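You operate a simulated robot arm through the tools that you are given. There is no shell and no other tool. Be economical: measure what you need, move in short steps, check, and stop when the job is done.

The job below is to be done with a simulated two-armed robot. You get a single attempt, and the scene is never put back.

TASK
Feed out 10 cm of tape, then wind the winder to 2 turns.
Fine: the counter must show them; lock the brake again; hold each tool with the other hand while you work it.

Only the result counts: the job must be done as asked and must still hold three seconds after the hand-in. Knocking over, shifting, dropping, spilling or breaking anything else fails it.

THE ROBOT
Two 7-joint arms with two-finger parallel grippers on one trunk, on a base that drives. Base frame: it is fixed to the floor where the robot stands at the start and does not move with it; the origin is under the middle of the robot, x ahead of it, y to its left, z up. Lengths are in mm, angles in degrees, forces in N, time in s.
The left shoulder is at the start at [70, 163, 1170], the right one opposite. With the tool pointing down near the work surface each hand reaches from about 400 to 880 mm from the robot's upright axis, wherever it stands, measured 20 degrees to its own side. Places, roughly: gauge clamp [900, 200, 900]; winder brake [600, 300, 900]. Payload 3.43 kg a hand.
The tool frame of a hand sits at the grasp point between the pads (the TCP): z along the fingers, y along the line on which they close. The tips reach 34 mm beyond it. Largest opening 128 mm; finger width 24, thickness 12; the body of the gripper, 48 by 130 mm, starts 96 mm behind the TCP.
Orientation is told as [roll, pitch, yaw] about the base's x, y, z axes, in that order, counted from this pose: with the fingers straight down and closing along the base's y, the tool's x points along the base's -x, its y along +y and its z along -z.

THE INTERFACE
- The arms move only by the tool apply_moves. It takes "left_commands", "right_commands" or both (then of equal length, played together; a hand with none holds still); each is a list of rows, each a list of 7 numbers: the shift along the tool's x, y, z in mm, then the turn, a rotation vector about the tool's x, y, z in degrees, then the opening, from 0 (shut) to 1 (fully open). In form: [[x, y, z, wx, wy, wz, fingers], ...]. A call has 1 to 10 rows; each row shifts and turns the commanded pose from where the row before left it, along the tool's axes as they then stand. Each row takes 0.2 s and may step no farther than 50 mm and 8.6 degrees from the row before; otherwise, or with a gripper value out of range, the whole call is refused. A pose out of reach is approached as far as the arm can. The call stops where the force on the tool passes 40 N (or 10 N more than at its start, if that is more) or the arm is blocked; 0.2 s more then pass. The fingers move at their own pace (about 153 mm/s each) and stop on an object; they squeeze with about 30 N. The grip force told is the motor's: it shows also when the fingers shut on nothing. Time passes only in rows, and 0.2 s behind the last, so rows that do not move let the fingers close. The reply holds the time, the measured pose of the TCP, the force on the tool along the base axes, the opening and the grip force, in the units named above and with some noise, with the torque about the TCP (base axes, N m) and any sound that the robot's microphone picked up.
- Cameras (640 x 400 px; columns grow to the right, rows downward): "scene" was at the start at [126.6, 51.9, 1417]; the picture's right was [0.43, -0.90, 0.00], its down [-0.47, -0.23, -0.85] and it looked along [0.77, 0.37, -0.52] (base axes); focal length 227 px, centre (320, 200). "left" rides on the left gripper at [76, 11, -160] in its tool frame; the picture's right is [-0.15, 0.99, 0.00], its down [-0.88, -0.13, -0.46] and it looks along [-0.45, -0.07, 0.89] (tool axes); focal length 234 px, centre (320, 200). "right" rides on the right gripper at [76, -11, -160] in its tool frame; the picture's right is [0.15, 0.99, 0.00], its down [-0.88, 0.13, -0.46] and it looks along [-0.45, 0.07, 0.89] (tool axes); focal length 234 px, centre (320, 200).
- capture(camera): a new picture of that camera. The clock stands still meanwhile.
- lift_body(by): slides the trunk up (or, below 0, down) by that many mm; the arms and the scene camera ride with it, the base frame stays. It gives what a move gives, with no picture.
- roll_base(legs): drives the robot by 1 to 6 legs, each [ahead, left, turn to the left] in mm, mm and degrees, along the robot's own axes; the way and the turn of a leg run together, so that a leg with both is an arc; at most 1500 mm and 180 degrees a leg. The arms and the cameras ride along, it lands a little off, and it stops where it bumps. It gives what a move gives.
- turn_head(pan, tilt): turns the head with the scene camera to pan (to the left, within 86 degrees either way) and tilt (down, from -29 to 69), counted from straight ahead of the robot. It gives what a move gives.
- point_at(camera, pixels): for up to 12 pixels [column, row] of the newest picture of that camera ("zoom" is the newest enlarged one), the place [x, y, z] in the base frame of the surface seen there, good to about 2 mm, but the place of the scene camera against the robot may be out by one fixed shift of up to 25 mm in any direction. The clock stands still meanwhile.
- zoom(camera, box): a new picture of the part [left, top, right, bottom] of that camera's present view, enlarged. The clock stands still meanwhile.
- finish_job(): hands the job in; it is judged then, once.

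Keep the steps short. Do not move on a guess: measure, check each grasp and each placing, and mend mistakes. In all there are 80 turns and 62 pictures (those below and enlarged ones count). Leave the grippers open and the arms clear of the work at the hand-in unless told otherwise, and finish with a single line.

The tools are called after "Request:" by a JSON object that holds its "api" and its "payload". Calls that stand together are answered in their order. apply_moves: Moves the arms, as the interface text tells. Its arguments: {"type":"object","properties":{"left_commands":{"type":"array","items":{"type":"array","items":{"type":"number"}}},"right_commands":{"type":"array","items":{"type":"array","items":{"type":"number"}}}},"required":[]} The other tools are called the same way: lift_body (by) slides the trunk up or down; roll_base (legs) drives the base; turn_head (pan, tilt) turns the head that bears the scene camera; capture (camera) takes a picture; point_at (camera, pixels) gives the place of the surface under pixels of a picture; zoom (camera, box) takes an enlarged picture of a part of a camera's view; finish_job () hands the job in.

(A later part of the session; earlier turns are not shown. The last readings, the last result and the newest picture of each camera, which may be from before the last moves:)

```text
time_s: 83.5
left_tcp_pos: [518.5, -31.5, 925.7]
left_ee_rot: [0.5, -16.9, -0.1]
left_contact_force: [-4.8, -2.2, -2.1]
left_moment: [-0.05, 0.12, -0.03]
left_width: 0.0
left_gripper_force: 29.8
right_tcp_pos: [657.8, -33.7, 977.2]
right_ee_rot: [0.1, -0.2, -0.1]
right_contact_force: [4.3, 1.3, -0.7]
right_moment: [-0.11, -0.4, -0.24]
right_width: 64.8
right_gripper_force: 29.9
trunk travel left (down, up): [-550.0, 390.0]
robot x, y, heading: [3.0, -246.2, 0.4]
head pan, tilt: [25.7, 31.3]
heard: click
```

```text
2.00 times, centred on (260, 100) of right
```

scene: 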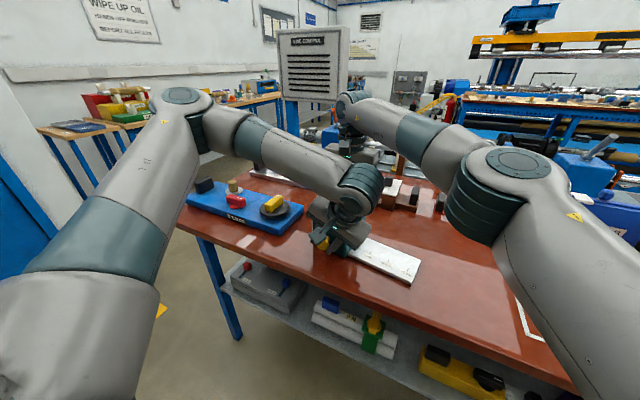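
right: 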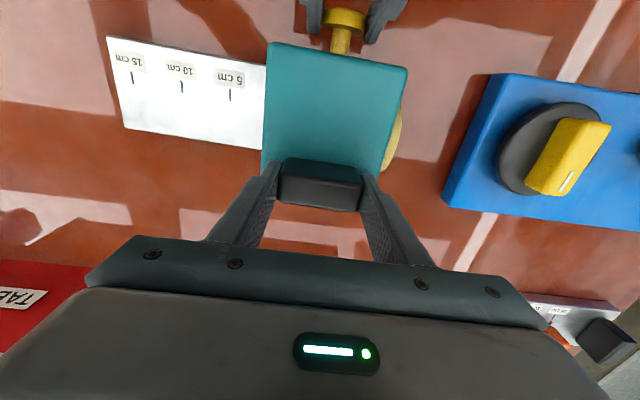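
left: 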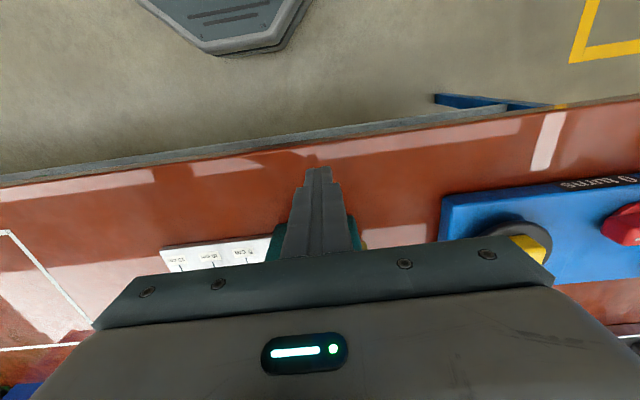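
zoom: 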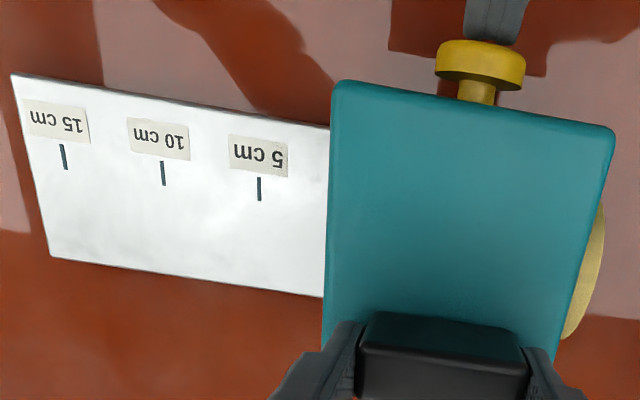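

A click: it's a push plunger, and it only needed a gentle push. I'll retract to let it spring back and look at the tape.

Request:
{"api": "apply_moves", "payload": {"left_commands": [[9.56, 0, -2.92, 0, 0, 0, 0], [9.56, 0, -2.92, 0, 0, 0, 0], [5.74, 0, -1.75, 0, 0, 0, 0]], "right_commands": [[0, 0, 0, 0, 0, 0, 0.3], [0, 0, 0, 0, 0, 0, 0.3], [0, 0, 0, 0, 0, 0, 0.3]]}}

Request:
{"api": "zoom", "payload": {"camera": "right", "box": [100, 0, 420, 200]}}

```text
time_s: 84.2
left_tcp_pos: [491.4, -29.1, 925.0]
left_ee_rot: [0.6, -17.0, -0.2]
left_contact_force: [0.1, 0.0, 0.6]
left_moment: [0.01, 0.02, -0.02]
left_width: 0.0
left_gripper_force: 30.0
right_tcp_pos: [657.9, -33.0, 977.3]
right_ee_rot: [0.2, 0.0, -0.2]
right_contact_force: [0.1, -0.2, 0.5]
right_moment: [-0.36, -0.07, -0.18]
right_width: 64.6
right_gripper_force: 29.3
trunk travel left (down, up): [-550.0, 390.0]
robot x, y, heading: [-0.7, -244.2, 0.5]
head pan, tilt: [25.7, 31.3]
```

```text
2.00 times, centred on (260, 100) of right
```

zoom: 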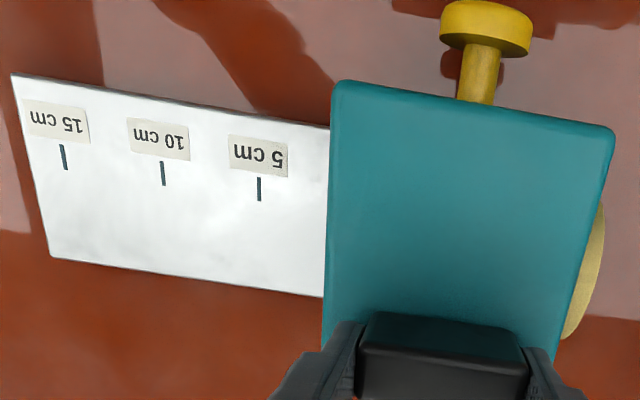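

The plunger sprang back. I'll check the mouth from the scene camera, since the box hides the first ~13 mm from above.

Request:
{"api": "zoom", "payload": {"camera": "scene", "box": [320, 225, 430, 294]}}

```text
5.80 times, centred on (375, 260) of scene
```

zoom: 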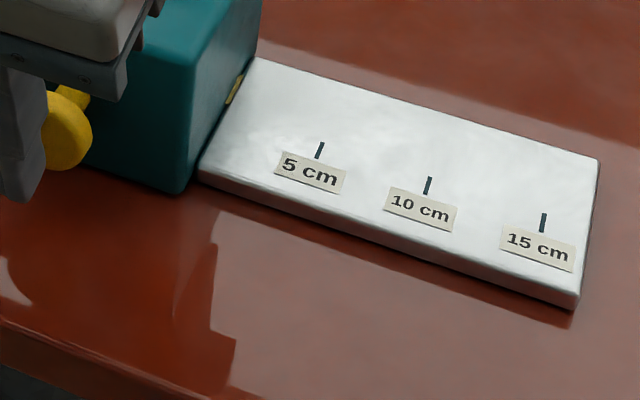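

The tape hasn't moved, so that press may not have been a full stroke. I'll press again, deeper, in small steps until it bottoms.

Request:
{"api": "apply_moves", "payload": {"left_commands": [[-4.8, 0, 1.46, 0, 0, 0, 0], [-4.8, 0, 1.46, 0, 0, 0, 0], [-4.8, 0, 1.46, 0, 0, 0, 0], [-4.8, 0, 1.46, 0, 0, 0, 0], [-4.8, 0, 1.46, 0, 0, 0, 0], [-1.43, 0, 0.44, 0, 0, 0, 0], [-1.43, 0, 0.44, 0, 0, 0, 0], [-1.43, 0, 0.44, 0, 0, 0, 0], [-1.43, 0, 0.44, 0, 0, 0, 0], [0, 0, 0, 0, 0, 0, 0]], "right_commands": [[0, 0, 0, 0, 0, 0, 0.3], [0, 0, 0, 0, 0, 0, 0.3], [0, 0, 0, 0, 0, 0, 0.3], [0, 0, 0, 0, 0, 0, 0.3], [0, 0, 0, 0, 0, 0, 0.3], [0, 0, 0, 0, 0, 0, 0.3], [0, 0, 0, 0, 0, 0, 0.3], [0, 0, 0, 0, 0, 0, 0.3], [0, 0, 0, 0, 0, 0, 0.3], [0, 0, 0, 0, 0, 0, 0.3]]}}

Request:
{"api": "zoom", "payload": {"camera": "scene", "box": [320, 225, 430, 294]}}

```text
time_s: 86.5
left_tcp_pos: [522.4, -30.8, 925.1]
left_ee_rot: [0.4, -16.9, -0.2]
left_contact_force: [-6.3, -0.7, -0.3]
left_moment: [0.0, 0.2, -0.01]
left_width: 0.0
left_gripper_force: 29.6
right_tcp_pos: [657.2, -31.9, 975.9]
right_ee_rot: [0.1, -0.1, -0.2]
right_contact_force: [6.9, 0.8, 0.0]
right_moment: [-0.12, -0.62, -0.01]
right_width: 64.8
right_gripper_force: 29.4
trunk travel left (down, up): [-550.0, 390.0]
robot x, y, heading: [0.9, -242.2, 0.6]
head pan, tilt: [25.7, 31.3]
heard: click
```

```text
5.80 times, centred on (375, 260) of scene
```

zoom: 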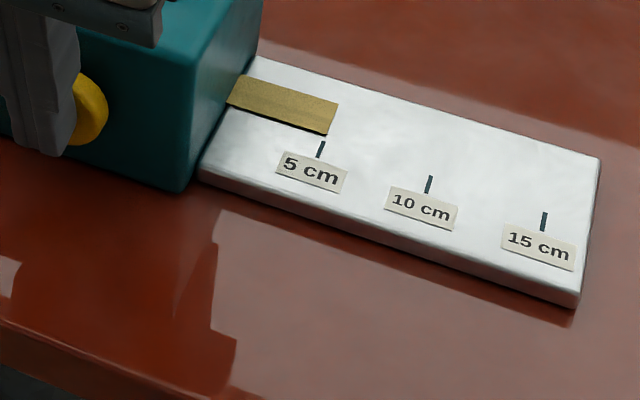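

The tape now reaches 5 cm. I'll release the plunger and look again before any further press.

Request:
{"api": "apply_moves", "payload": {"left_commands": [[9.56, 0, -2.92, 0, 0, 0, 0], [9.56, 0, -2.92, 0, 0, 0, 0], [9.56, 0, -2.92, 0, 0, 0, 0], [0, 0, 0, 0, 0, 0, 0], [0, 0, 0, 0, 0, 0, 0]], "right_commands": [[0, 0, 0, 0, 0, 0, 0.3], [0, 0, 0, 0, 0, 0, 0.3], [0, 0, 0, 0, 0, 0, 0.3], [0, 0, 0, 0, 0, 0, 0.3], [0, 0, 0, 0, 0, 0, 0.3]]}}

Request:
{"api": "zoom", "payload": {"camera": "scene", "box": [320, 225, 430, 294]}}

```text
time_s: 87.7
left_tcp_pos: [492.1, -30.4, 924.4]
left_ee_rot: [0.5, -16.9, -0.3]
left_contact_force: [-0.4, -0.4, -0.5]
left_moment: [0.02, 0.0, 0.01]
left_width: 0.1
left_gripper_force: 29.9
right_tcp_pos: [658.0, -32.2, 977.7]
right_ee_rot: [0.0, -0.2, -0.2]
right_contact_force: [-0.9, 0.1, -0.5]
right_moment: [-0.26, -0.11, -0.13]
right_width: 64.9
right_gripper_force: 29.8
trunk travel left (down, up): [-550.0, 390.0]
robot x, y, heading: [1.8, -242.5, 0.5]
head pan, tilt: [25.7, 31.3]
```

```text
5.80 times, centred on (375, 260) of scene
```

zoom: 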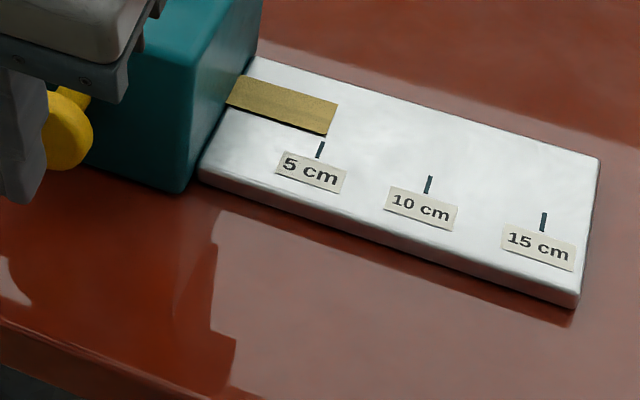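

5 cm holds. One more identical press, then retract and check.

Request:
{"api": "apply_moves", "payload": {"left_commands": [[-4.8, 0, 1.46, 0, 0, 0, 0], [-4.8, 0, 1.46, 0, 0, 0, 0], [-4.8, 0, 1.46, 0, 0, 0, 0], [-4.8, 0, 1.46, 0, 0, 0, 0], [-4.8, 0, 1.46, 0, 0, 0, 0], [-1.43, 0, 0.44, 0, 0, 0, 0], [-1.43, 0, 0.44, 0, 0, 0, 0], [-1.43, 0, 0.44, 0, 0, 0, 0], [-1.43, 0, 0.44, 0, 0, 0, 0], [0, 0, 0, 0, 0, 0, 0]], "right_commands": [[0, 0, 0, 0, 0, 0, 0.3], [0, 0, 0, 0, 0, 0, 0.3], [0, 0, 0, 0, 0, 0, 0.3], [0, 0, 0, 0, 0, 0, 0.3], [0, 0, 0, 0, 0, 0, 0.3], [0, 0, 0, 0, 0, 0, 0.3], [0, 0, 0, 0, 0, 0, 0.3], [0, 0, 0, 0, 0, 0, 0.3], [0, 0, 0, 0, 0, 0, 0.3], [0, 0, 0, 0, 0, 0, 0.3]]}}

Request:
{"api": "apply_moves", "payload": {"left_commands": [[9.56, 0, -2.92, 0, 0, 0, 0], [9.56, 0, -2.92, 0, 0, 0, 0], [9.56, 0, -2.92, 0, 0, 0, 0], [9.56, 0, -2.92, 0, 0, 0, 0], [0, 0, 0, 0, 0, 0, 0]], "right_commands": [[0, 0, 0, 0, 0, 0, 0.3], [0, 0, 0, 0, 0, 0, 0.3], [0, 0, 0, 0, 0, 0, 0.3], [0, 0, 0, 0, 0, 0, 0.3], [0, 0, 0, 0, 0, 0, 0.3]]}}

Request:
{"api": "zoom", "payload": {"camera": "scene", "box": [320, 225, 430, 294]}}

```text
time_s: 89.8
left_tcp_pos: [523.7, -31.5, 925.1]
left_ee_rot: [0.5, -16.9, -0.2]
left_contact_force: [-6.1, -1.5, -0.8]
left_moment: [-0.08, 0.2, -0.05]
left_width: 0.1
left_gripper_force: 30.2
right_tcp_pos: [656.4, -32.8, 978.4]
right_ee_rot: [0.1, -0.1, -0.3]
right_contact_force: [6.4, 1.7, 0.1]
right_moment: [-0.23, -0.64, -0.11]
right_width: 64.6
right_gripper_force: 30.1
trunk travel left (down, up): [-550.0, 390.0]
robot x, y, heading: [0.3, -248.6, 0.4]
head pan, tilt: [25.7, 31.3]
heard: click
```

```text
time_s: 91.0
left_tcp_pos: [484.0, -31.0, 924.6]
left_ee_rot: [0.5, -17.0, -0.2]
left_contact_force: [0.7, 1.5, 0.5]
left_moment: [0.01, -0.01, 0.02]
left_width: 0.0
left_gripper_force: 29.7
right_tcp_pos: [657.5, -31.8, 976.8]
right_ee_rot: [0.1, -0.1, -0.2]
right_contact_force: [-1.1, 1.0, 0.9]
right_moment: [-0.35, -0.12, -0.16]
right_width: 64.8
right_gripper_force: 30.3
trunk travel left (down, up): [-550.0, 390.0]
robot x, y, heading: [-0.5, -243.8, 0.6]
head pan, tilt: [25.7, 31.3]
```

```text
5.80 times, centred on (375, 260) of scene
```

zoom: 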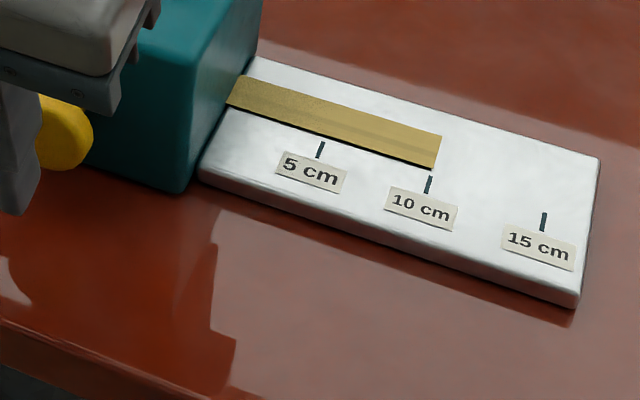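

The tape reaches 10 cm. With the feeder still held, I'll slide it back about 7 mm to where it stood, then release and raise both hands with the left levelled.

Request:
{"api": "apply_moves", "payload": {"left_commands": [[20, 0, -10, 0, 0, 0, 0], [0, 0, -30, 0, 8.5, 0, 0], [0, 0, -30, 0, 8.5, 0, 0], [0, 0, -40, 0, 0, 0, 0.4], [0, 0, -40, 0, 0, 0, 0.6], [0, 0, -40, 0, 0, 0, 0.6], [0, 0, 0, 0, 0, 0, 0.6], [0, 0, 0, 0, 0, 0, 0.6]], "right_commands": [[-3.5, 0, 0, 0, 0, 0, 0.3], [-3.5, 0, 0, 0, 0, 0, 0.3], [0, 0, 0, 0, 0, 0, 0.3], [0, 0, 0, 0, 0, 0, 0.8], [0, 0, 0, 0, 0, 0, 0.8], [0, 0, -40, 0, 0, 0, 0.8], [0, 0, -35, 0, 0, 0, 0.8], [40, -20, 0, 0, 0, 0, 0.5]]}}

Request:
{"api": "roll_base", "payload": {"legs": [[0, 515, 0]]}}

Request:
{"api": "capture", "payload": {"camera": "right"}}

```text
time_s: 92.8
left_tcp_pos: [449.1, -38.1, 1106.3]
left_ee_rot: [0.8, 0.0, -0.1]
left_contact_force: [-0.9, -0.7, -0.3]
left_moment: [0.05, -0.02, -0.02]
left_width: 76.9
left_gripper_force: 0.1
right_tcp_pos: [630.8, -78.7, 1042.7]
right_ee_rot: [0.4, -0.2, -0.3]
right_contact_force: [-0.4, -1.0, 0.4]
right_moment: [0.1, 0.0, 0.0]
right_width: 63.8
right_gripper_force: 0.0
right hand out of reach, approached as far as the arm can: row 6, 7
trunk travel left (down, up): [-550.0, 390.0]
robot x, y, heading: [2.3, -246.2, 0.5]
head pan, tilt: [25.7, 31.3]
```

```text
time_s: 95.9
left_tcp_pos: [450.1, 484.4, 1104.9]
left_ee_rot: [0.5, 0.0, -0.6]
left_contact_force: [0.3, 0.2, -0.4]
left_moment: [0.0, 0.0, 0.01]
left_width: 76.7
left_gripper_force: 0.2
right_tcp_pos: [631.3, 441.2, 1042.4]
right_ee_rot: [0.2, 0.0, -0.7]
right_contact_force: [0.3, 0.7, 0.5]
right_moment: [0.02, -0.04, 0.01]
right_width: 64.0
right_gripper_force: 0.1
trunk travel left (down, up): [-550.0, 390.0]
robot x, y, heading: [1.6, 278.9, -0.4]
head pan, tilt: [25.7, 31.3]
```

```text
8 pictures are left
```

right: 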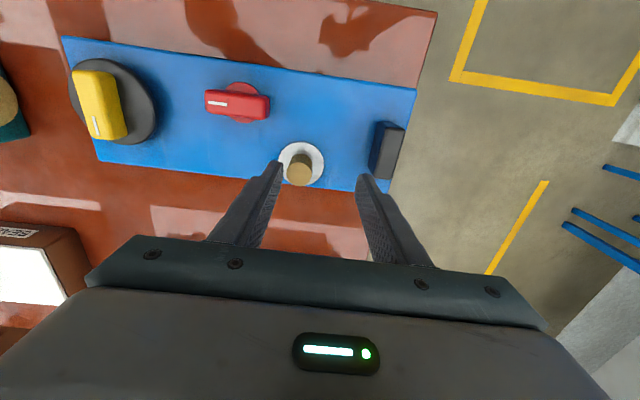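

Clear view of the winder: yellow bar (97,105) on its disc, red brake (237,104), black block (390,150). I'll measure them.

Request:
{"api": "point_at", "payload": {"camera": "right", "pixels": [[396, 128], [390, 175], [378, 150], [400, 150], [208, 96], [267, 103], [237, 98], [247, 120], [85, 75], [107, 128], [96, 102], [150, 120]]}}

```text
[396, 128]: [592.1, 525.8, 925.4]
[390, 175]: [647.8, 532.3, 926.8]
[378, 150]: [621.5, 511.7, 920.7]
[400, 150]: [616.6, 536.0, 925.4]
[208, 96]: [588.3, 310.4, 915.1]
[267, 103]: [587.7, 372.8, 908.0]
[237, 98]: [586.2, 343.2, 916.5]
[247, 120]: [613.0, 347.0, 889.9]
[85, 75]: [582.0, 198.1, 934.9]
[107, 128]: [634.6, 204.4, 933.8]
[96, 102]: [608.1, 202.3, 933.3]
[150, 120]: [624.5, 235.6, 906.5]
```

Block centre is about (617, 524), red bar centre (590, 342), yellow centre (608, 202). The right hand moves over the red brake, and the left goes onto the black block and grips it.

Request:
{"api": "apply_moves", "payload": {"left_commands": [[0, 0, 0, 0, 0, 0, 0.6], [-41.7, 10, 15, 0, 0, 0, 0.6], [-41.7, 10, 15, 0, 0, 0, 0.6], [-41.7, 10, 15, 0, 0, 0, 0.6], [-41.7, 10, 15, 0, 0, 0, 0.6], [0, 0, 40, 0, 0, 0, 0.6], [0, 0, 40, 0, 0, 0, 0.6], [0, 0, 40, 0, 0, 0, 0.6], [0, 0, 0, 0, 0, 0, 0], [0, 0, 0, 0, 0, 0, 0]], "right_commands": [[13.7, -33, 10, 0, 0, 0, 0.8], [13.7, -33, 10, 0, 0, 0, 0.8], [13.7, -33, 10, 0, 0, 0, 0.8], [0, 0, 0, 0, 0, 0, 0.8], [0, 0, 0, 0, 0, 0, 0.8], [0, 0, 0, 0, 0, 0, 0.8], [0, 0, 0, 0, 0, 0, 0.8], [0, 0, 0, 0, 0, 0, 0.8], [0, 0, 0, 0, 0, 0, 0.8], [0, 0, 0, 0, 0, 0, 0.8]]}}

Request:
{"api": "apply_moves", "payload": {"left_commands": [[0, 0, 0, 0, 0, 0, 0], [0, 0, 0, 0, 0, 0, 0]]}}

Request:
{"api": "capture", "payload": {"camera": "right"}}

```text
time_s: 98.1
left_tcp_pos: [616.2, 522.3, 926.0]
left_ee_rot: [0.5, 0.1, -0.7]
left_contact_force: [0.0, 0.5, 1.7]
left_moment: [-0.51, 0.12, 0.21]
left_width: 25.7
left_gripper_force: 30.2
right_tcp_pos: [590.4, 343.8, 1012.1]
right_ee_rot: [0.1, -0.1, -0.8]
right_contact_force: [-0.3, 0.4, 0.6]
right_moment: [0.01, -0.01, -0.02]
right_width: 102.5
right_gripper_force: 0.1
trunk travel left (down, up): [-550.0, 390.0]
robot x, y, heading: [3.3, 276.8, 0.2]
head pan, tilt: [25.7, 31.3]
```

```text
time_s: 98.7
left_tcp_pos: [616.6, 524.0, 926.3]
left_ee_rot: [0.5, 0.0, -0.5]
left_contact_force: [1.7, -0.7, 0.9]
left_moment: [-0.55, 0.0, 0.47]
left_width: 25.7
left_gripper_force: 30.2
right_tcp_pos: [590.4, 343.6, 1011.9]
right_ee_rot: [0.0, -0.1, -0.7]
right_contact_force: [0.2, 0.0, -0.7]
right_moment: [-0.01, 0.01, 0.0]
right_width: 102.5
right_gripper_force: 0.1
trunk travel left (down, up): [-550.0, 390.0]
robot x, y, heading: [-2.8, 277.9, -0.3]
head pan, tilt: [25.7, 31.3]
```

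```text
7 pictures are left
```

right: 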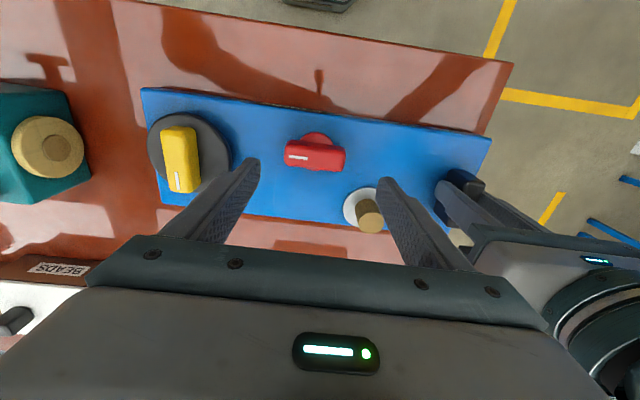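

The block is held at width 25.7. I'll measure the red bar precisely.

Request:
{"api": "point_at", "payload": {"camera": "right", "pixels": [[288, 148], [342, 152], [315, 143], [315, 152], [315, 166], [318, 134], [180, 130], [183, 185], [166, 155], [193, 160], [181, 158], [215, 150]]}}

```text
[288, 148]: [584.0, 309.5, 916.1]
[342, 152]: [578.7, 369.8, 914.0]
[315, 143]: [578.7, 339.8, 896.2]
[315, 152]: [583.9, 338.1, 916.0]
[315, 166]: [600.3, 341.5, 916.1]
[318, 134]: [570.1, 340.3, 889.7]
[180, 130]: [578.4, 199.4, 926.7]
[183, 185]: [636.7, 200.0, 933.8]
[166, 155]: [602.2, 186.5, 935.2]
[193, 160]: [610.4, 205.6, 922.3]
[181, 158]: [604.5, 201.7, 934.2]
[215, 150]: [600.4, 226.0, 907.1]
```

Red bar centre is (591, 340), top at 917. I'll descend, grip it lengthwise, then turn +86° with the left hand holding the block.

Request:
{"api": "apply_moves", "payload": {"left_commands": [[0, 0, 0, 0, 0, 0, 0], [0, 0, 0, 0, 0, 0, 0], [0, 0, 0, 0, 0, 0, 0], [0, 0, 0, 0, 0, 0, 0], [0, 0, 0, 0, 0, 0, 0], [0, 0, 0, 0, 0, 0, 0], [0, 0, 0, 0, 0, 0, 0]], "right_commands": [[-0.6, -3.6, 27, 0, 0, 0, 0.8], [0, 0, 27, 0, 0, 0, 0.8], [0, 0, 27, 0, 0, 0, 0.8], [0, 0, 0, 0, 0, 0, 0.3], [0, 0, 0, 0, 0, 0, 0.3], [0, 0, 0, 0, 0, -8, 0.3], [0, 0, 0, 0, 0, -8, 0.3]]}}

```text
time_s: 100.3
left_tcp_pos: [616.2, 524.8, 926.6]
left_ee_rot: [0.6, -0.1, -0.6]
left_contact_force: [5.2, 12.2, 0.5]
left_moment: [-0.52, -0.09, 0.52]
left_width: 25.7
left_gripper_force: 30.6
right_tcp_pos: [590.2, 337.6, 931.4]
right_ee_rot: [0.1, -0.3, 15.3]
right_contact_force: [-5.2, -13.5, 3.7]
right_moment: [0.0, 0.35, -0.02]
right_width: 69.6
right_gripper_force: 29.8
trunk travel left (down, up): [-550.0, 390.0]
robot x, y, heading: [1.5, 275.6, -0.3]
head pan, tilt: [25.7, 31.3]
```

It turns with little resistance. I'll continue to 90° and recentre 2 mm.

Request:
{"api": "apply_moves", "payload": {"left_commands": [[0, 0, 0, 0, 0, 0, 0], [0, 0, 0, 0, 0, 0, 0], [0, 0, 0, 0, 0, 0, 0], [0, 0, 0, 0, 0, 0, 0], [0, 0, 0, 0, 0, 0, 0], [0, 0, 0, 0, 0, 0, 0], [0, 0, 0, 0, 0, 0, 0], [0, 0, 0, 0, 0, 0, 0], [0, 0, 0, 0, 0, 0, 0]], "right_commands": [[0, 2, 0, 0, 0, -8.3, 0.3], [0, 0, 0, 0, 0, -8.3, 0.3], [0, 0, 0, 0, 0, -8.3, 0.3], [0, 0, 0, 0, 0, -8.3, 0.3], [0, 0, 0, 0, 0, -8.3, 0.3], [0, 0, 0, 0, 0, -8.3, 0.3], [0, 0, 0, 0, 0, -8.3, 0.3], [0, 0, 0, 0, 0, -8.3, 0.3], [0, 0, 0, 0, 0, -8.3, 0.3]]}}

Request:
{"api": "zoom", "payload": {"camera": "scene", "box": [240, 180, 520, 355]}}

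```text
time_s: 102.3
left_tcp_pos: [615.5, 524.0, 926.7]
left_ee_rot: [0.5, 0.0, -0.6]
left_contact_force: [-0.1, 30.9, 0.8]
left_moment: [-0.04, 0.22, -0.66]
left_width: 25.9
left_gripper_force: 29.9
right_tcp_pos: [589.9, 340.0, 930.5]
right_ee_rot: [-0.1, -0.1, 70.5]
right_contact_force: [2.6, -28.6, 3.8]
right_moment: [-0.75, -0.24, 0.01]
right_width: 69.8
right_gripper_force: 30.0
right hand out of reach, approached as far as the arm can: row 8, 9
trunk travel left (down, up): [-550.0, 390.0]
robot x, y, heading: [-0.2, 274.5, 0.1]
head pan, tilt: [25.7, 31.3]
```

```text
2.29 times, centred on (380, 268) of scene
```

zoom: 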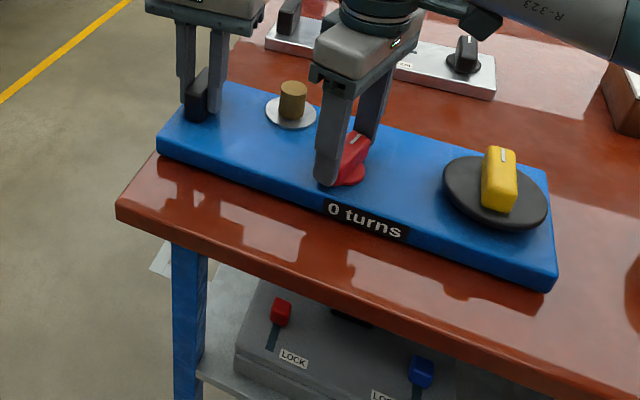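

The right wrist stops at 70°. I'll open, turn the hand back to -20°, grip the bar across its width, and turn the last 20°.

Request:
{"api": "apply_moves", "payload": {"left_commands": [[0, 0, 0, 0, 0, 0, 0], [0, 0, 0, 0, 0, 0, 0], [0, 0, 0, 0, 0, 0, 0], [0, 0, 0, 0, 0, 0, 0], [0, 0, 0, 0, 0, 0, 0], [0, 0, 0, 0, 0, 0, 0], [0, 0, 0, 0, 0, 0, 0], [0, 0, 0, 0, 0, 0, 0], [0, 0, 0, 0, 0, 0, 0], [0, 0, 0, 0, 0, 0, 0]], "right_commands": [[0, 0, 0, 0, 0, 0, 0.75], [0, 0, 0, 0, 0, 0, 0.75], [0, 0, 0, 0, 0, 8.3, 0.75], [0, 0, 0, 0, 0, 8.3, 0.75], [0, 0, 0, 0, 0, 8.3, 0.75], [0, 0, 0, 0, 0, 8.3, 0.75], [0, 0, 0, 0, 0, 8.3, 0.75], [0, 0, 0, 0, 0, 8.3, 0.75], [0, 0, 0, 0, 0, 8.3, 0.75], [0, 0, 0, 0, 0, 8.3, 0.75]]}}

Request:
{"api": "apply_moves", "payload": {"left_commands": [[0, 0, 0, 0, 0, 0, 0], [0, 0, 0, 0, 0, 0, 0], [0, 0, 0, 0, 0, 0, 0], [0, 0, 0, 0, 0, 0, 0], [0, 0, 0, 0, 0, 0, 0], [0, 0, 0, 0, 0, 0, 0], [0, 0, 0, 0, 0, 0, 0], [0, 0, 0, 0, 0, 0, 0], [0, 0, 0, 0, 0, 0, 0]], "right_commands": [[0, 0, 0, 0, 0, 8.3, 0.75], [0, 0, 0, 0, 0, 8.3, 0.75], [0, 0, 0, 0, 0, 8, 0.75], [0, 0, 0, 0, 0, 0, 0.05], [0, 0, 0, 0, 0, 0, 0.05], [0, 0, 0, 0, 0, 0, 0.05], [0, 0, 0, 0, 0, -6.8, 0.05], [0, 0, 0, 0, 0, -6.8, 0.05], [0, 0, 0, 0, 0, -6.8, 0.05]]}}

```text
time_s: 104.5
left_tcp_pos: [615.7, 522.7, 927.1]
left_ee_rot: [0.5, 0.0, -0.6]
left_contact_force: [-1.5, -1.8, 1.6]
left_moment: [-0.63, 0.26, -0.17]
left_width: 25.7
left_gripper_force: 30.3
right_tcp_pos: [590.3, 341.4, 930.1]
right_ee_rot: [0.3, -0.1, 4.2]
right_contact_force: [0.5, -0.1, -0.3]
right_moment: [-0.03, -0.03, 0.02]
right_width: 95.9
right_gripper_force: 0.0
trunk travel left (down, up): [-550.0, 390.0]
robot x, y, heading: [-0.3, 281.7, -0.5]
head pan, tilt: [25.7, 31.3]
```

```text
time_s: 106.5
left_tcp_pos: [616.0, 523.5, 926.5]
left_ee_rot: [0.6, 0.0, -0.5]
left_contact_force: [2.7, 19.2, 1.3]
left_moment: [-0.61, -0.07, 0.39]
left_width: 25.5
left_gripper_force: 30.0
right_tcp_pos: [588.9, 339.1, 930.2]
right_ee_rot: [0.0, -0.1, -0.1]
right_contact_force: [-5.6, -19.8, 0.0]
right_moment: [-0.05, 0.41, -0.31]
right_width: 25.3
right_gripper_force: 29.8
trunk travel left (down, up): [-550.0, 390.0]
robot x, y, heading: [1.4, 280.4, -0.2]
head pan, tilt: [25.7, 31.3]
```

The brake bar is now at 90°. Next I release it and take the closed right fist to the yellow bar's side at (615, 233). Then I'll push the bar round clockwise by about 90° as a test.

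Request:
{"api": "apply_moves", "payload": {"left_commands": [[0, 0, 0, 0, 0, 0, 0], [0, 0, 0, 0, 0, 0, 0], [0, 0, 0, 0, 0, 0, 0], [0, 0, 0, 0, 0, 0, 0], [0, 0, 0, 0, 0, 0, 0], [0, 0, 0, 0, 0, 0, 0], [0, 0, 0, 0, 0, 0, 0], [0, 0, 0, 0, 0, 0, 0], [0, 0, 0, 0, 0, 0, 0]], "right_commands": [[0, 0, 0, 0, 0, 0, 0.4], [0, 0, -40, 0, 0, 0, 0.4], [0, 0, -40, 0, 0, 0, 0.2], [-8.7, -35.3, 0, 0, 0, 0, 0], [-8.7, -35.3, 0, 0, 0, 0, 0], [-8.7, -35.3, 0, 0, 0, 0, 0], [0, 0, 31, 0, 0, 0, 0], [0, 0, 32, 0, 0, 0, 0], [0, 0, 0, 0, 0, 0, 0]]}}

Request:
{"api": "apply_moves", "payload": {"left_commands": [[0, 0, 0, 0, 0, 0, 0], [0, 0, 0, 0, 0, 0, 0], [0, 0, 0, 0, 0, 0, 0], [0, 0, 0, 0, 0, 0, 0], [0, 0, 0, 0, 0, 0, 0], [0, 0, 0, 0, 0, 0, 0], [0, 0, 0, 0, 0, 0, 0], [0, 0, 0, 0, 0, 0, 0]], "right_commands": [[-8.2, -3.4, 0, 0, 0, 0, 0], [-7.04, -5.4, 0, 0, 0, 0, 0], [-5.4, -7.04, 0, 0, 0, 0, 0], [-3.4, -8.2, 0, 0, 0, 0, 0], [-1.16, -8.8, 0, 0, 0, 0, 0], [1.16, -8.8, 0, 0, 0, 0, 0], [3.4, -8.2, 0, 0, 0, 0, 0], [5.4, -7.04, 0, 0, 0, 0, 0]]}}

Request:
{"api": "zoom", "payload": {"camera": "scene", "box": [240, 180, 520, 355]}}

```text
time_s: 108.5
left_tcp_pos: [615.9, 523.4, 928.6]
left_ee_rot: [0.5, 0.0, -0.6]
left_contact_force: [-1.3, -1.1, 1.6]
left_moment: [-0.7, 0.22, 0.05]
left_width: 25.7
left_gripper_force: 30.3
right_tcp_pos: [616.2, 235.5, 946.4]
right_ee_rot: [0.2, -0.2, 0.0]
right_contact_force: [0.0, -0.6, -0.1]
right_moment: [-0.01, -0.03, 0.0]
right_width: 0.1
right_gripper_force: 30.1
trunk travel left (down, up): [-550.0, 390.0]
robot x, y, heading: [1.9, 277.6, -0.2]
head pan, tilt: [25.7, 31.3]
```

```text
time_s: 110.3
left_tcp_pos: [615.2, 524.3, 928.1]
left_ee_rot: [0.7, 0.0, -0.6]
left_contact_force: [-1.8, -1.8, 1.3]
left_moment: [-0.66, 0.13, -0.73]
left_width: 25.6
left_gripper_force: 30.2
right_tcp_pos: [631.7, 178.0, 946.7]
right_ee_rot: [0.1, -0.1, 0.0]
right_contact_force: [2.7, -0.9, 1.8]
right_moment: [0.0, 0.0, 0.01]
right_width: 0.0
right_gripper_force: 30.1
trunk travel left (down, up): [-550.0, 390.0]
robot x, y, heading: [2.0, 277.2, -0.4]
head pan, tilt: [25.7, 31.3]
```

```text
2.29 times, centred on (380, 268) of scene
```

zoom: 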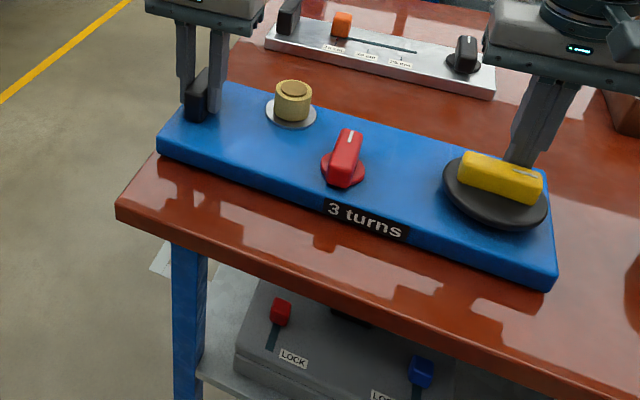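

The counter jumped to "3 turns" and the bar has gone further than I pushed, so it may be coasting. I'll let 0.4 s pass and look again.

Request:
{"api": "apply_moves", "payload": {"left_commands": [[0, 0, 0, 0, 0, 0, 0], [0, 0, 0, 0, 0, 0, 0]], "right_commands": [[0, 0, 0, 0, 0, 0, 0], [0, 0, 0, 0, 0, 0, 0]]}}

Request:
{"api": "zoom", "payload": {"camera": "scene", "box": [240, 180, 520, 355]}}

```text
time_s: 110.9
left_tcp_pos: [617.6, 523.5, 927.2]
left_ee_rot: [0.5, 0.0, -0.6]
left_contact_force: [-1.9, 0.6, 0.1]
left_moment: [-0.57, 0.18, -0.59]
left_width: 25.6
left_gripper_force: 29.8
right_tcp_pos: [631.0, 177.4, 947.1]
right_ee_rot: [0.1, -0.1, 0.0]
right_contact_force: [2.1, -1.5, -0.3]
right_moment: [0.0, -0.05, 0.01]
right_width: 0.0
right_gripper_force: 30.2
trunk travel left (down, up): [-550.0, 390.0]
robot x, y, heading: [-3.6, 278.5, -0.2]
head pan, tilt: [25.7, 31.3]
```

```text
2.29 times, centred on (380, 268) of scene
```

zoom: 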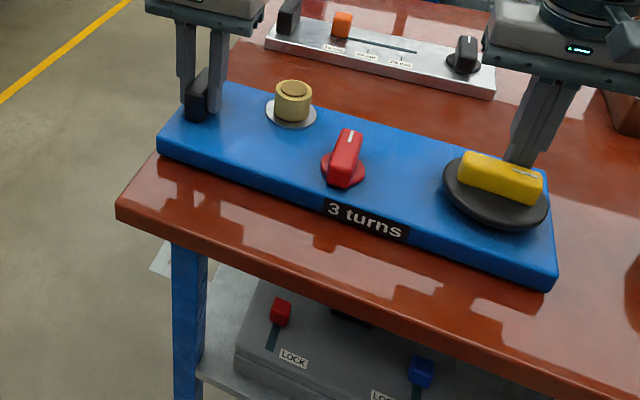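

It is static: the bar is turned about 90° clockwise and reads 3, so each 30° counts as one turn. I'll move the fist to the other side of the bar and push it back about 28° toward 2 turns.

Request:
{"api": "apply_moves", "payload": {"left_commands": [[0, 0, 0, 0, 0, 0, 0], [0, 0, 0, 0, 0, 0, 0], [0, 0, 0, 0, 0, 0, 0], [0, 0, 0, 0, 0, 0, 0], [0, 0, 0, 0, 0, 0, 0], [0, 0, 0, 0, 0, 0, 0], [0, 0, 0, 0, 0, 0, 0], [0, 0, 0, 0, 0, 0, 0], [0, 0, 0, 0, 0, 0, 0], [0, 0, 0, 0, 0, 0, 0]], "right_commands": [[0, 0, -45, 0, 0, 0, 0], [29, 6.7, 0, 0, 0, 0, 0], [29, 6.7, 0, 0, 0, 0, 0], [0, 0, 45, 0, 0, 0, 0], [0, 0, 0, 0, 0, 0, 0], [-3.4, -8.2, 0, 0, 0, 0, 0], [-5.4, -7.04, 0, 0, 0, 0, 0], [-7.04, -5.4, 0, 0, 0, 0, 0], [-4.26, -2.08, 0, 0, 0, 0, 0], [0, 0, 0, 0, 0, 0, 0]]}}

Request:
{"api": "zoom", "payload": {"camera": "scene", "box": [240, 180, 520, 355]}}

```text
time_s: 113.1
left_tcp_pos: [616.4, 524.7, 926.9]
left_ee_rot: [0.5, 0.1, -0.5]
left_contact_force: [2.1, 0.1, 1.0]
left_moment: [-0.47, -0.21, 0.8]
left_width: 25.6
left_gripper_force: 29.9
right_tcp_pos: [591.5, 169.8, 949.3]
right_ee_rot: [0.1, -0.1, 0.0]
right_contact_force: [-3.1, 0.2, 0.0]
right_moment: [0.0, 0.07, 0.0]
right_width: 0.1
right_gripper_force: 30.2
trunk travel left (down, up): [-550.0, 390.0]
robot x, y, heading: [-0.9, 278.0, -0.2]
head pan, tilt: [25.7, 31.3]
```

```text
2.29 times, centred on (380, 268) of scene
```

zoom: 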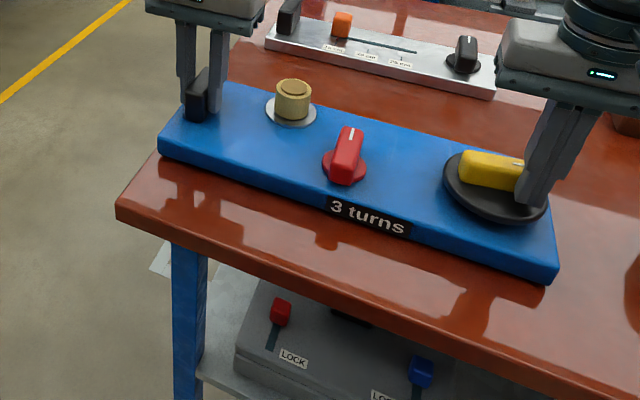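

Still 3. I'll measure the bar's angle from this picture, which costs no extra picture.

Request:
{"api": "point_at", "payload": {"camera": "zoom", "pixels": [[466, 156], [480, 157], [495, 159], [510, 161], [521, 164], [463, 166], [475, 172], [490, 178], [505, 182], [465, 181], [480, 186], [495, 190]]}}

```text
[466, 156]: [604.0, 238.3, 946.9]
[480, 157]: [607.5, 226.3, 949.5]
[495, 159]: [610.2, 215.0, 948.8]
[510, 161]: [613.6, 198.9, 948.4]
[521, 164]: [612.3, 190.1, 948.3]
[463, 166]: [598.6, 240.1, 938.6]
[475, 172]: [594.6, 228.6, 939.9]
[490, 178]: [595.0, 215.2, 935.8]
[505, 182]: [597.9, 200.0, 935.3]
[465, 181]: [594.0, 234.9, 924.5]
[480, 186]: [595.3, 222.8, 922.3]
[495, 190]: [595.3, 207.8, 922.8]
```

The bar is at roughly -77°, so about 17° more is needed to centre on 2. I'll nudge the fist further round by that.

Request:
{"api": "apply_moves", "payload": {"left_commands": [[0, 0, 0, 0, 0, 0, 0], [0, 0, 0, 0, 0, 0, 0], [0, 0, 0, 0, 0, 0, 0], [0, 0, 0, 0, 0, 0, 0]], "right_commands": [[-3.2, -1.6, 0, 0, 0, 0, 0], [-3.2, -1.2, 0, 0, 0, 0, 0], [-3.2, -0.7, 0, 0, 0, 0, 0], [0, 0, 0, 0, 0, 0, 0]]}}

Request:
{"api": "zoom", "payload": {"camera": "scene", "box": [240, 180, 520, 355]}}

Request:
{"api": "point_at", "payload": {"camera": "zoom", "pixels": [[466, 156], [480, 157], [495, 159], [510, 161], [463, 166], [475, 172], [490, 178], [505, 182], [465, 181], [480, 186], [340, 145], [350, 135]]}}

```text
time_s: 114.1
left_tcp_pos: [616.1, 524.1, 927.7]
left_ee_rot: [0.5, 0.0, -0.6]
left_contact_force: [1.8, 0.2, 0.9]
left_moment: [-0.39, -0.13, 0.72]
left_width: 26.3
left_gripper_force: 30.0
right_tcp_pos: [601.6, 165.0, 948.7]
right_ee_rot: [0.1, -0.3, -0.2]
right_contact_force: [-2.4, -2.1, 2.8]
right_moment: [0.0, 0.06, 0.03]
right_width: 0.0
right_gripper_force: 29.7
trunk travel left (down, up): [-550.0, 390.0]
robot x, y, heading: [0.3, 281.3, 0.2]
head pan, tilt: [25.7, 31.3]
```

```text
2.29 times, centred on (380, 268) of scene
```

zoom: 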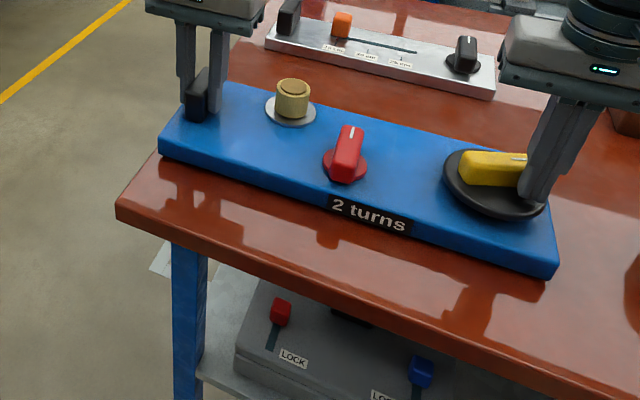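

```text
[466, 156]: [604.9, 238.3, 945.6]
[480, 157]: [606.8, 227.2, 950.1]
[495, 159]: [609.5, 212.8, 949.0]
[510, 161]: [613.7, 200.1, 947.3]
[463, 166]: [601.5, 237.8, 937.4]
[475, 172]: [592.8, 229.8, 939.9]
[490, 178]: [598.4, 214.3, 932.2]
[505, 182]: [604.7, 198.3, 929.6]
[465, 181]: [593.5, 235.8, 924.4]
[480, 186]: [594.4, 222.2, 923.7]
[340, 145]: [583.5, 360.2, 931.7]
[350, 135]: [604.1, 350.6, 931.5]
```

It reads "2 turns", with the bar at about -68°. I'll nudge it about 7° more to centre it on 2, back off, rise, and grip the red brake across its width.

Request:
{"api": "apply_moves", "payload": {"left_commands": [[0, 0, 0, 0, 0, 0, 0], [0, 0, 0, 0, 0, 0, 0], [0, 0, 0, 0, 0, 0, 0], [0, 0, 0, 0, 0, 0, 0], [0, 0, 0, 0, 0, 0, 0], [0, 0, 0, 0, 0, 0, 0]], "right_commands": [[-2.6, -0.2, 0, 0, 0, 0, 0], [-2.6, -0.1, 0, 0, 0, 0, 0], [0, 0, 0, 0, 0, 0, 0], [8, -4, 0, 0, 0, 0, 0], [0, 0, -30, 0, 0, 0, 0], [0, 0, -30, 0, 0, 0, 0]]}}

Request:
{"api": "apply_moves", "payload": {"left_commands": [[0, 0, 0, 0, 0, 0, 0], [0, 0, 0, 0, 0, 0, 0], [0, 0, 0, 0, 0, 0, 0], [0, 0, 0, 0, 0, 0, 0], [0, 0, 0, 0, 0, 0, 0]], "right_commands": [[2, 44.5, 0, 0, 0, 0, 0.4], [2, 44.5, 0, 0, 0, 0, 0.4], [2, 44.5, 0, 0, 0, 0, 0.4], [2, 45, 0, 0, 0, 0, 0.4], [0, 0, 0, 0, 0, 0, 0.4]]}}

Request:
{"api": "capture", "payload": {"camera": "right"}}

```text
time_s: 115.5
left_tcp_pos: [615.8, 523.6, 926.7]
left_ee_rot: [0.6, 0.0, -0.6]
left_contact_force: [1.0, 0.6, 1.9]
left_moment: [-0.61, 0.13, 0.19]
left_width: 25.6
left_gripper_force: 29.8
right_tcp_pos: [599.5, 162.8, 1008.7]
right_ee_rot: [0.2, -0.2, 0.0]
right_contact_force: [-0.7, -0.5, -1.0]
right_moment: [0.01, 0.0, 0.03]
right_width: 0.1
right_gripper_force: 30.6
trunk travel left (down, up): [-550.0, 390.0]
robot x, y, heading: [-3.7, 278.7, -0.5]
head pan, tilt: [25.7, 31.3]
```

```text
time_s: 116.7
left_tcp_pos: [616.0, 522.7, 927.1]
left_ee_rot: [0.6, 0.0, -0.6]
left_contact_force: [0.6, 0.5, 1.7]
left_moment: [-0.51, 0.12, 0.07]
left_width: 25.5
left_gripper_force: 30.0
right_tcp_pos: [590.1, 337.7, 1008.8]
right_ee_rot: [0.3, -0.2, 0.0]
right_contact_force: [0.6, -0.5, 0.5]
right_moment: [0.06, 0.03, -0.01]
right_width: 51.4
right_gripper_force: 0.0
trunk travel left (down, up): [-550.0, 390.0]
robot x, y, heading: [2.8, 281.5, -0.3]
head pan, tilt: [25.7, 31.3]
```

```text
1 pictures are left
```

right: 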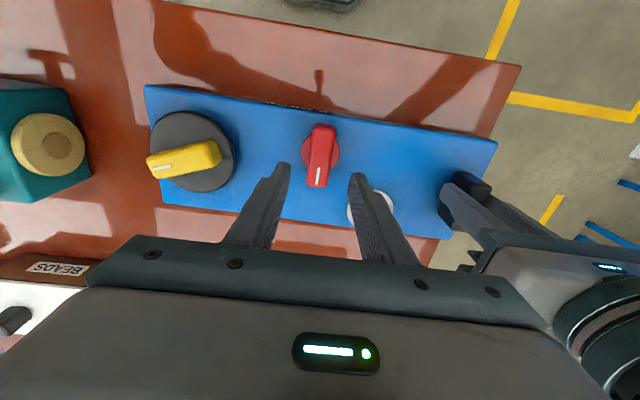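

Red bar is along x now, at (320,155). I'll measure it and the yellow bar's angle.

Request:
{"api": "point_at", "payload": {"camera": "right", "pixels": [[321, 130], [317, 184], [308, 158], [332, 160], [320, 157], [153, 167], [218, 152], [155, 158], [212, 145], [160, 176], [190, 160], [335, 160]]}}

```text
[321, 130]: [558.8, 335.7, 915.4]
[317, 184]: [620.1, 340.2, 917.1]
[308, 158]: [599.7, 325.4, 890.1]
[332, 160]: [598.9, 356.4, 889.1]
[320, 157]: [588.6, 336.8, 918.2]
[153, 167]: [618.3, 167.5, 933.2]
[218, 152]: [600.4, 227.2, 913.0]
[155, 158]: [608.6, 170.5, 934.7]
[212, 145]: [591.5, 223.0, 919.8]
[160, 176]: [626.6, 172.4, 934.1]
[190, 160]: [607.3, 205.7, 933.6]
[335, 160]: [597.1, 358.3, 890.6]
```

Yellow is at about -72°, uncomfortably near the 3 boundary. I'll grip the yellow bar lengthwise (yaw 18), turn it 12° back to about -60° under measured hand yaw, and release it.

Request:
{"api": "apply_moves", "payload": {"left_commands": [[0, 0, 0, 0, 0, 0, 0], [0, 0, 0, 0, 0, 0, 0], [0, 0, 0, 0, 0, 0, 0], [0, 0, 0, 0, 0, 0, 0], [0, 0, 0, 0, 0, 0, 0], [0, 0, 0, 0, 0, 0, 0], [0, 0, 0, 0, 0, 0, 0], [0, 0, 0, 0, 0, 0, 0], [0, 0, 0, 0, 0, 0, 0], [0, 0, 0, 0, 0, 0, 0]], "right_commands": [[-5.7, -46.2, 0, 0, 0, 0, 0.75], [-5.7, -46.2, 0, 0, 0, 0, 0.75], [-5.7, -46.2, 0, 0, 0, 0, 0.75], [0, 0, 0, 0, 0, -8.5, 0.75], [0, 0, 0, 0, 0, -8.5, 0.75], [0, 0, 32, 0, 0, 0, 0.75], [0, 0, 32, 0, 0, 0, 0.75], [0, 0, 0, 0, 0, 0, 0.3], [0, 0, 0, 0, 0, 0, 0.3], [0, 0, 0, 0, 0, 0, 0.3]]}}

```text
time_s: 118.8
left_tcp_pos: [616.8, 526.5, 927.2]
left_ee_rot: [0.8, 0.0, -0.4]
left_contact_force: [-0.3, 3.2, 3.2]
left_moment: [-1.08, 0.29, -0.23]
left_width: 25.7
left_gripper_force: 29.9
right_tcp_pos: [608.2, 195.9, 945.3]
right_ee_rot: [-0.3, -0.1, 16.7]
right_contact_force: [0.1, -4.8, 2.0]
right_moment: [0.11, 0.14, 0.02]
right_width: 70.5
right_gripper_force: 29.9
trunk travel left (down, up): [-550.0, 390.0]
robot x, y, heading: [0.7, 277.8, -0.4]
head pan, tilt: [25.7, 31.3]
stopped in row 10 (right hand): the force on the tool passed its limit at 41 N (the readings are from after the stop); the commanded pose is now the measured one
```

Gripped at yaw 16.7 (bar about -73°). I'll turn to about 30°, pause, open, rise, and turn the hand back to zero.

Request:
{"api": "apply_moves", "payload": {"left_commands": [[0, 0, 0, 0, 0, 0, 0], [0, 0, 0, 0, 0, 0, 0], [0, 0, 0, 0, 0, 0, 0]], "right_commands": [[0, 0, 0, 0, 0, -6.6, 0.3], [0, 0, 0, 0, 0, -6.6, 0.3], [0, 0, 0, 0, 0, 0, 0.3]]}}

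Request:
{"api": "apply_moves", "payload": {"left_commands": [[0, 0, 0, 0, 0, 0, 0], [0, 0, 0, 0, 0, 0, 0], [0, 0, 0, 0, 0, 0, 0], [0, 0, 0, 0, 0, 0, 0], [0, 0, 0, 0, 0, 0, 0], [0, 0, 0, 0, 0, 0, 0], [0, 0, 0, 0, 0, 0, 0], [0, 0, 0, 0, 0, 0, 0]], "right_commands": [[0, 0, 0, 0, 0, 0, 0.75], [0, 0, 0, 0, 0, 0, 0.75], [0, 0, -30, 0, 0, 0, 0.75], [0, 0, -34, 0, 0, 0, 0.75], [0, 0, 0, 0, 0, 8.5, 0.4], [0, 0, 0, 0, 0, 8.5, 0.4], [0, 0, 0, 0, 0, 8.5, 0.4], [0, 0, 0, 0, 0, 0, 0.4]]}}

```text
time_s: 119.6
left_tcp_pos: [616.5, 526.5, 925.7]
left_ee_rot: [0.7, 0.0, -0.4]
left_contact_force: [0.3, 4.8, 1.7]
left_moment: [-1.06, 0.1, -0.18]
left_width: 25.8
left_gripper_force: 30.2
right_tcp_pos: [609.9, 196.3, 945.9]
right_ee_rot: [-0.3, -0.1, 29.9]
right_contact_force: [-0.7, -7.5, 3.2]
right_moment: [0.33, -0.1, -0.07]
right_width: 70.4
right_gripper_force: 30.2
trunk travel left (down, up): [-550.0, 390.0]
robot x, y, heading: [2.0, 273.7, -0.2]
head pan, tilt: [25.7, 31.3]
```

```text
time_s: 121.4
left_tcp_pos: [616.2, 525.7, 926.6]
left_ee_rot: [0.8, 0.0, -0.4]
left_contact_force: [-1.1, 0.0, 2.5]
left_moment: [-1.17, -0.13, -0.13]
left_width: 26.0
left_gripper_force: 30.2
right_tcp_pos: [607.9, 196.6, 1010.9]
right_ee_rot: [-0.2, -0.2, 4.4]
right_contact_force: [0.6, 0.7, -0.4]
right_moment: [0.03, -0.01, 0.01]
right_width: 51.0
right_gripper_force: 0.1
trunk travel left (down, up): [-550.0, 390.0]
robot x, y, heading: [0.1, 280.3, -0.3]
head pan, tilt: [25.7, 31.3]
```

Now the brake: the right hand goes over the red bar, grips its width at yaw 4, then turns it clockwise back toward lock.

Request:
{"api": "apply_moves", "payload": {"left_commands": [[0, 0, 0, 0, 0, 0, 0], [0, 0, 0, 0, 0, 0, 0], [0, 0, 0, 0, 0, 0, 0], [0, 0, 0, 0, 0, 0, 0], [0, 0, 0, 0, 0, 0, 0], [0, 0, 0, 0, 0, 0, 0], [0, 0, 0, 0, 0, 0, 0], [0, 0, 0, 0, 0, 0, 0], [0, 0, 0, 0, 0, 0, 0]], "right_commands": [[1.8, 36, 0, 0, 0, 0, 0.4], [1.8, 36, 0, 0, 0, 0, 0.4], [1.8, 36, 0, 0, 0, 0, 0.4], [1.8, 36, 0, 0, 0, 0, 0.4], [0, 0, 40, 0, 0, 0, 0.4], [0, 0, 40, 0, 0, 0, 0.4], [0, 0, 0, 0, 0, 0, 0.05], [0, 0, 0, 0, 0, 0, 0.05], [0, 0, 0, 0, 0, 0, 0.05]]}}

Request:
{"api": "apply_moves", "payload": {"left_commands": [[0, 0, 0, 0, 0, 0, 0], [0, 0, 0, 0, 0, 0, 0], [0, 0, 0, 0, 0, 0, 0], [0, 0, 0, 0, 0, 0, 0], [0, 0, 0, 0, 0, 0, 0], [0, 0, 0, 0, 0, 0, 0], [0, 0, 0, 0, 0, 0, 0], [0, 0, 0, 0, 0, 0, 0], [0, 0, 0, 0, 0, 0, 0], [0, 0, 0, 0, 0, 0, 0]], "right_commands": [[0, 0, 0, 0, 0, 8.5, 0.05], [0, 0, 0, 0, 0, 8.5, 0.05], [0, 0, 0, 0, 0, 8.5, 0.05], [0, 0, 0, 0, 0, 8.5, 0.05], [0, 0, 0, 0, 0, 8.5, 0.05], [0, 0, 0, 0, 0, 8.5, 0.05], [0, 0, 0, 0, 0, 8.5, 0.05], [0, 0, 0, 0, 0, 8.5, 0.05], [0, 0, 0, 0, 0, 8.5, 0.05], [0, 0, 0, 0, 0, 8.5, 0.05]]}}

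```text
time_s: 123.4
left_tcp_pos: [616.0, 525.0, 927.6]
left_ee_rot: [0.5, 0.1, -0.6]
left_contact_force: [-3.8, -28.3, 0.7]
left_moment: [-1.21, -0.02, 0.37]
left_width: 25.6
left_gripper_force: 30.4
right_tcp_pos: [590.1, 340.1, 929.3]
right_ee_rot: [0.0, -0.2, 4.5]
right_contact_force: [3.0, 28.0, 1.4]
right_moment: [0.91, 0.15, -0.63]
right_width: 27.1
right_gripper_force: 30.3
trunk travel left (down, up): [-550.0, 390.0]
robot x, y, heading: [-1.2, 280.2, -0.2]
head pan, tilt: [25.7, 31.3]
```

```text
time_s: 124.6
left_tcp_pos: [615.6, 525.2, 927.1]
left_ee_rot: [0.5, 0.1, -0.4]
left_contact_force: [0.9, 0.8, 2.1]
left_moment: [-0.58, 0.48, 0.01]
left_width: 25.5
left_gripper_force: 30.0
right_tcp_pos: [589.1, 341.9, 929.3]
right_ee_rot: [0.3, -0.1, -33.4]
right_contact_force: [-2.2, -0.7, 3.0]
right_moment: [-0.45, -0.2, -0.02]
right_width: 25.3
right_gripper_force: 29.8
trunk travel left (down, up): [-550.0, 390.0]
robot x, y, heading: [-1.6, 279.9, -0.1]
head pan, tilt: [25.7, 31.3]
stopped in row 5 (right hand): the force on the tool passed its limit at 40 N (the readings are from after the stop); the commanded pose is now the measured one
```

It stopped on side force at -33°, now relaxed. I'll continue turning clockwise.

Request:
{"api": "apply_moves", "payload": {"left_commands": [[0, 0, 0, 0, 0, 0, 0], [0, 0, 0, 0, 0, 0, 0], [0, 0, 0, 0, 0, 0, 0], [0, 0, 0, 0, 0, 0, 0], [0, 0, 0, 0, 0, 0, 0], [0, 0, 0, 0, 0, 0, 0], [0, 0, 0, 0, 0, 0, 0]], "right_commands": [[0, 0, 0, 0, 0, 8, 0.05], [0, 0, 0, 0, 0, 8, 0.05], [0, 0, 0, 0, 0, 8, 0.05], [0, 0, 0, 0, 0, 8, 0.05], [0, 0, 0, 0, 0, 8, 0.05], [0, 0, 0, 0, 0, 8, 0.05], [0, 0, 0, 0, 0, 8, 0.05]]}}

```text
time_s: 126.2
left_tcp_pos: [615.9, 523.0, 927.3]
left_ee_rot: [0.6, 0.0, -0.5]
left_contact_force: [-8.9, -17.9, 1.1]
left_moment: [-0.89, 0.12, -0.68]
left_width: 25.5
left_gripper_force: 29.6
right_tcp_pos: [590.7, 343.7, 928.9]
right_ee_rot: [0.3, 0.4, -89.5]
right_contact_force: [11.8, 17.7, 7.3]
right_moment: [-0.19, -0.23, 0.0]
right_width: 25.4
right_gripper_force: 29.9
trunk travel left (down, up): [-550.0, 390.0]
robot x, y, heading: [1.1, 278.5, -0.2]
head pan, tilt: [25.7, 31.3]
```

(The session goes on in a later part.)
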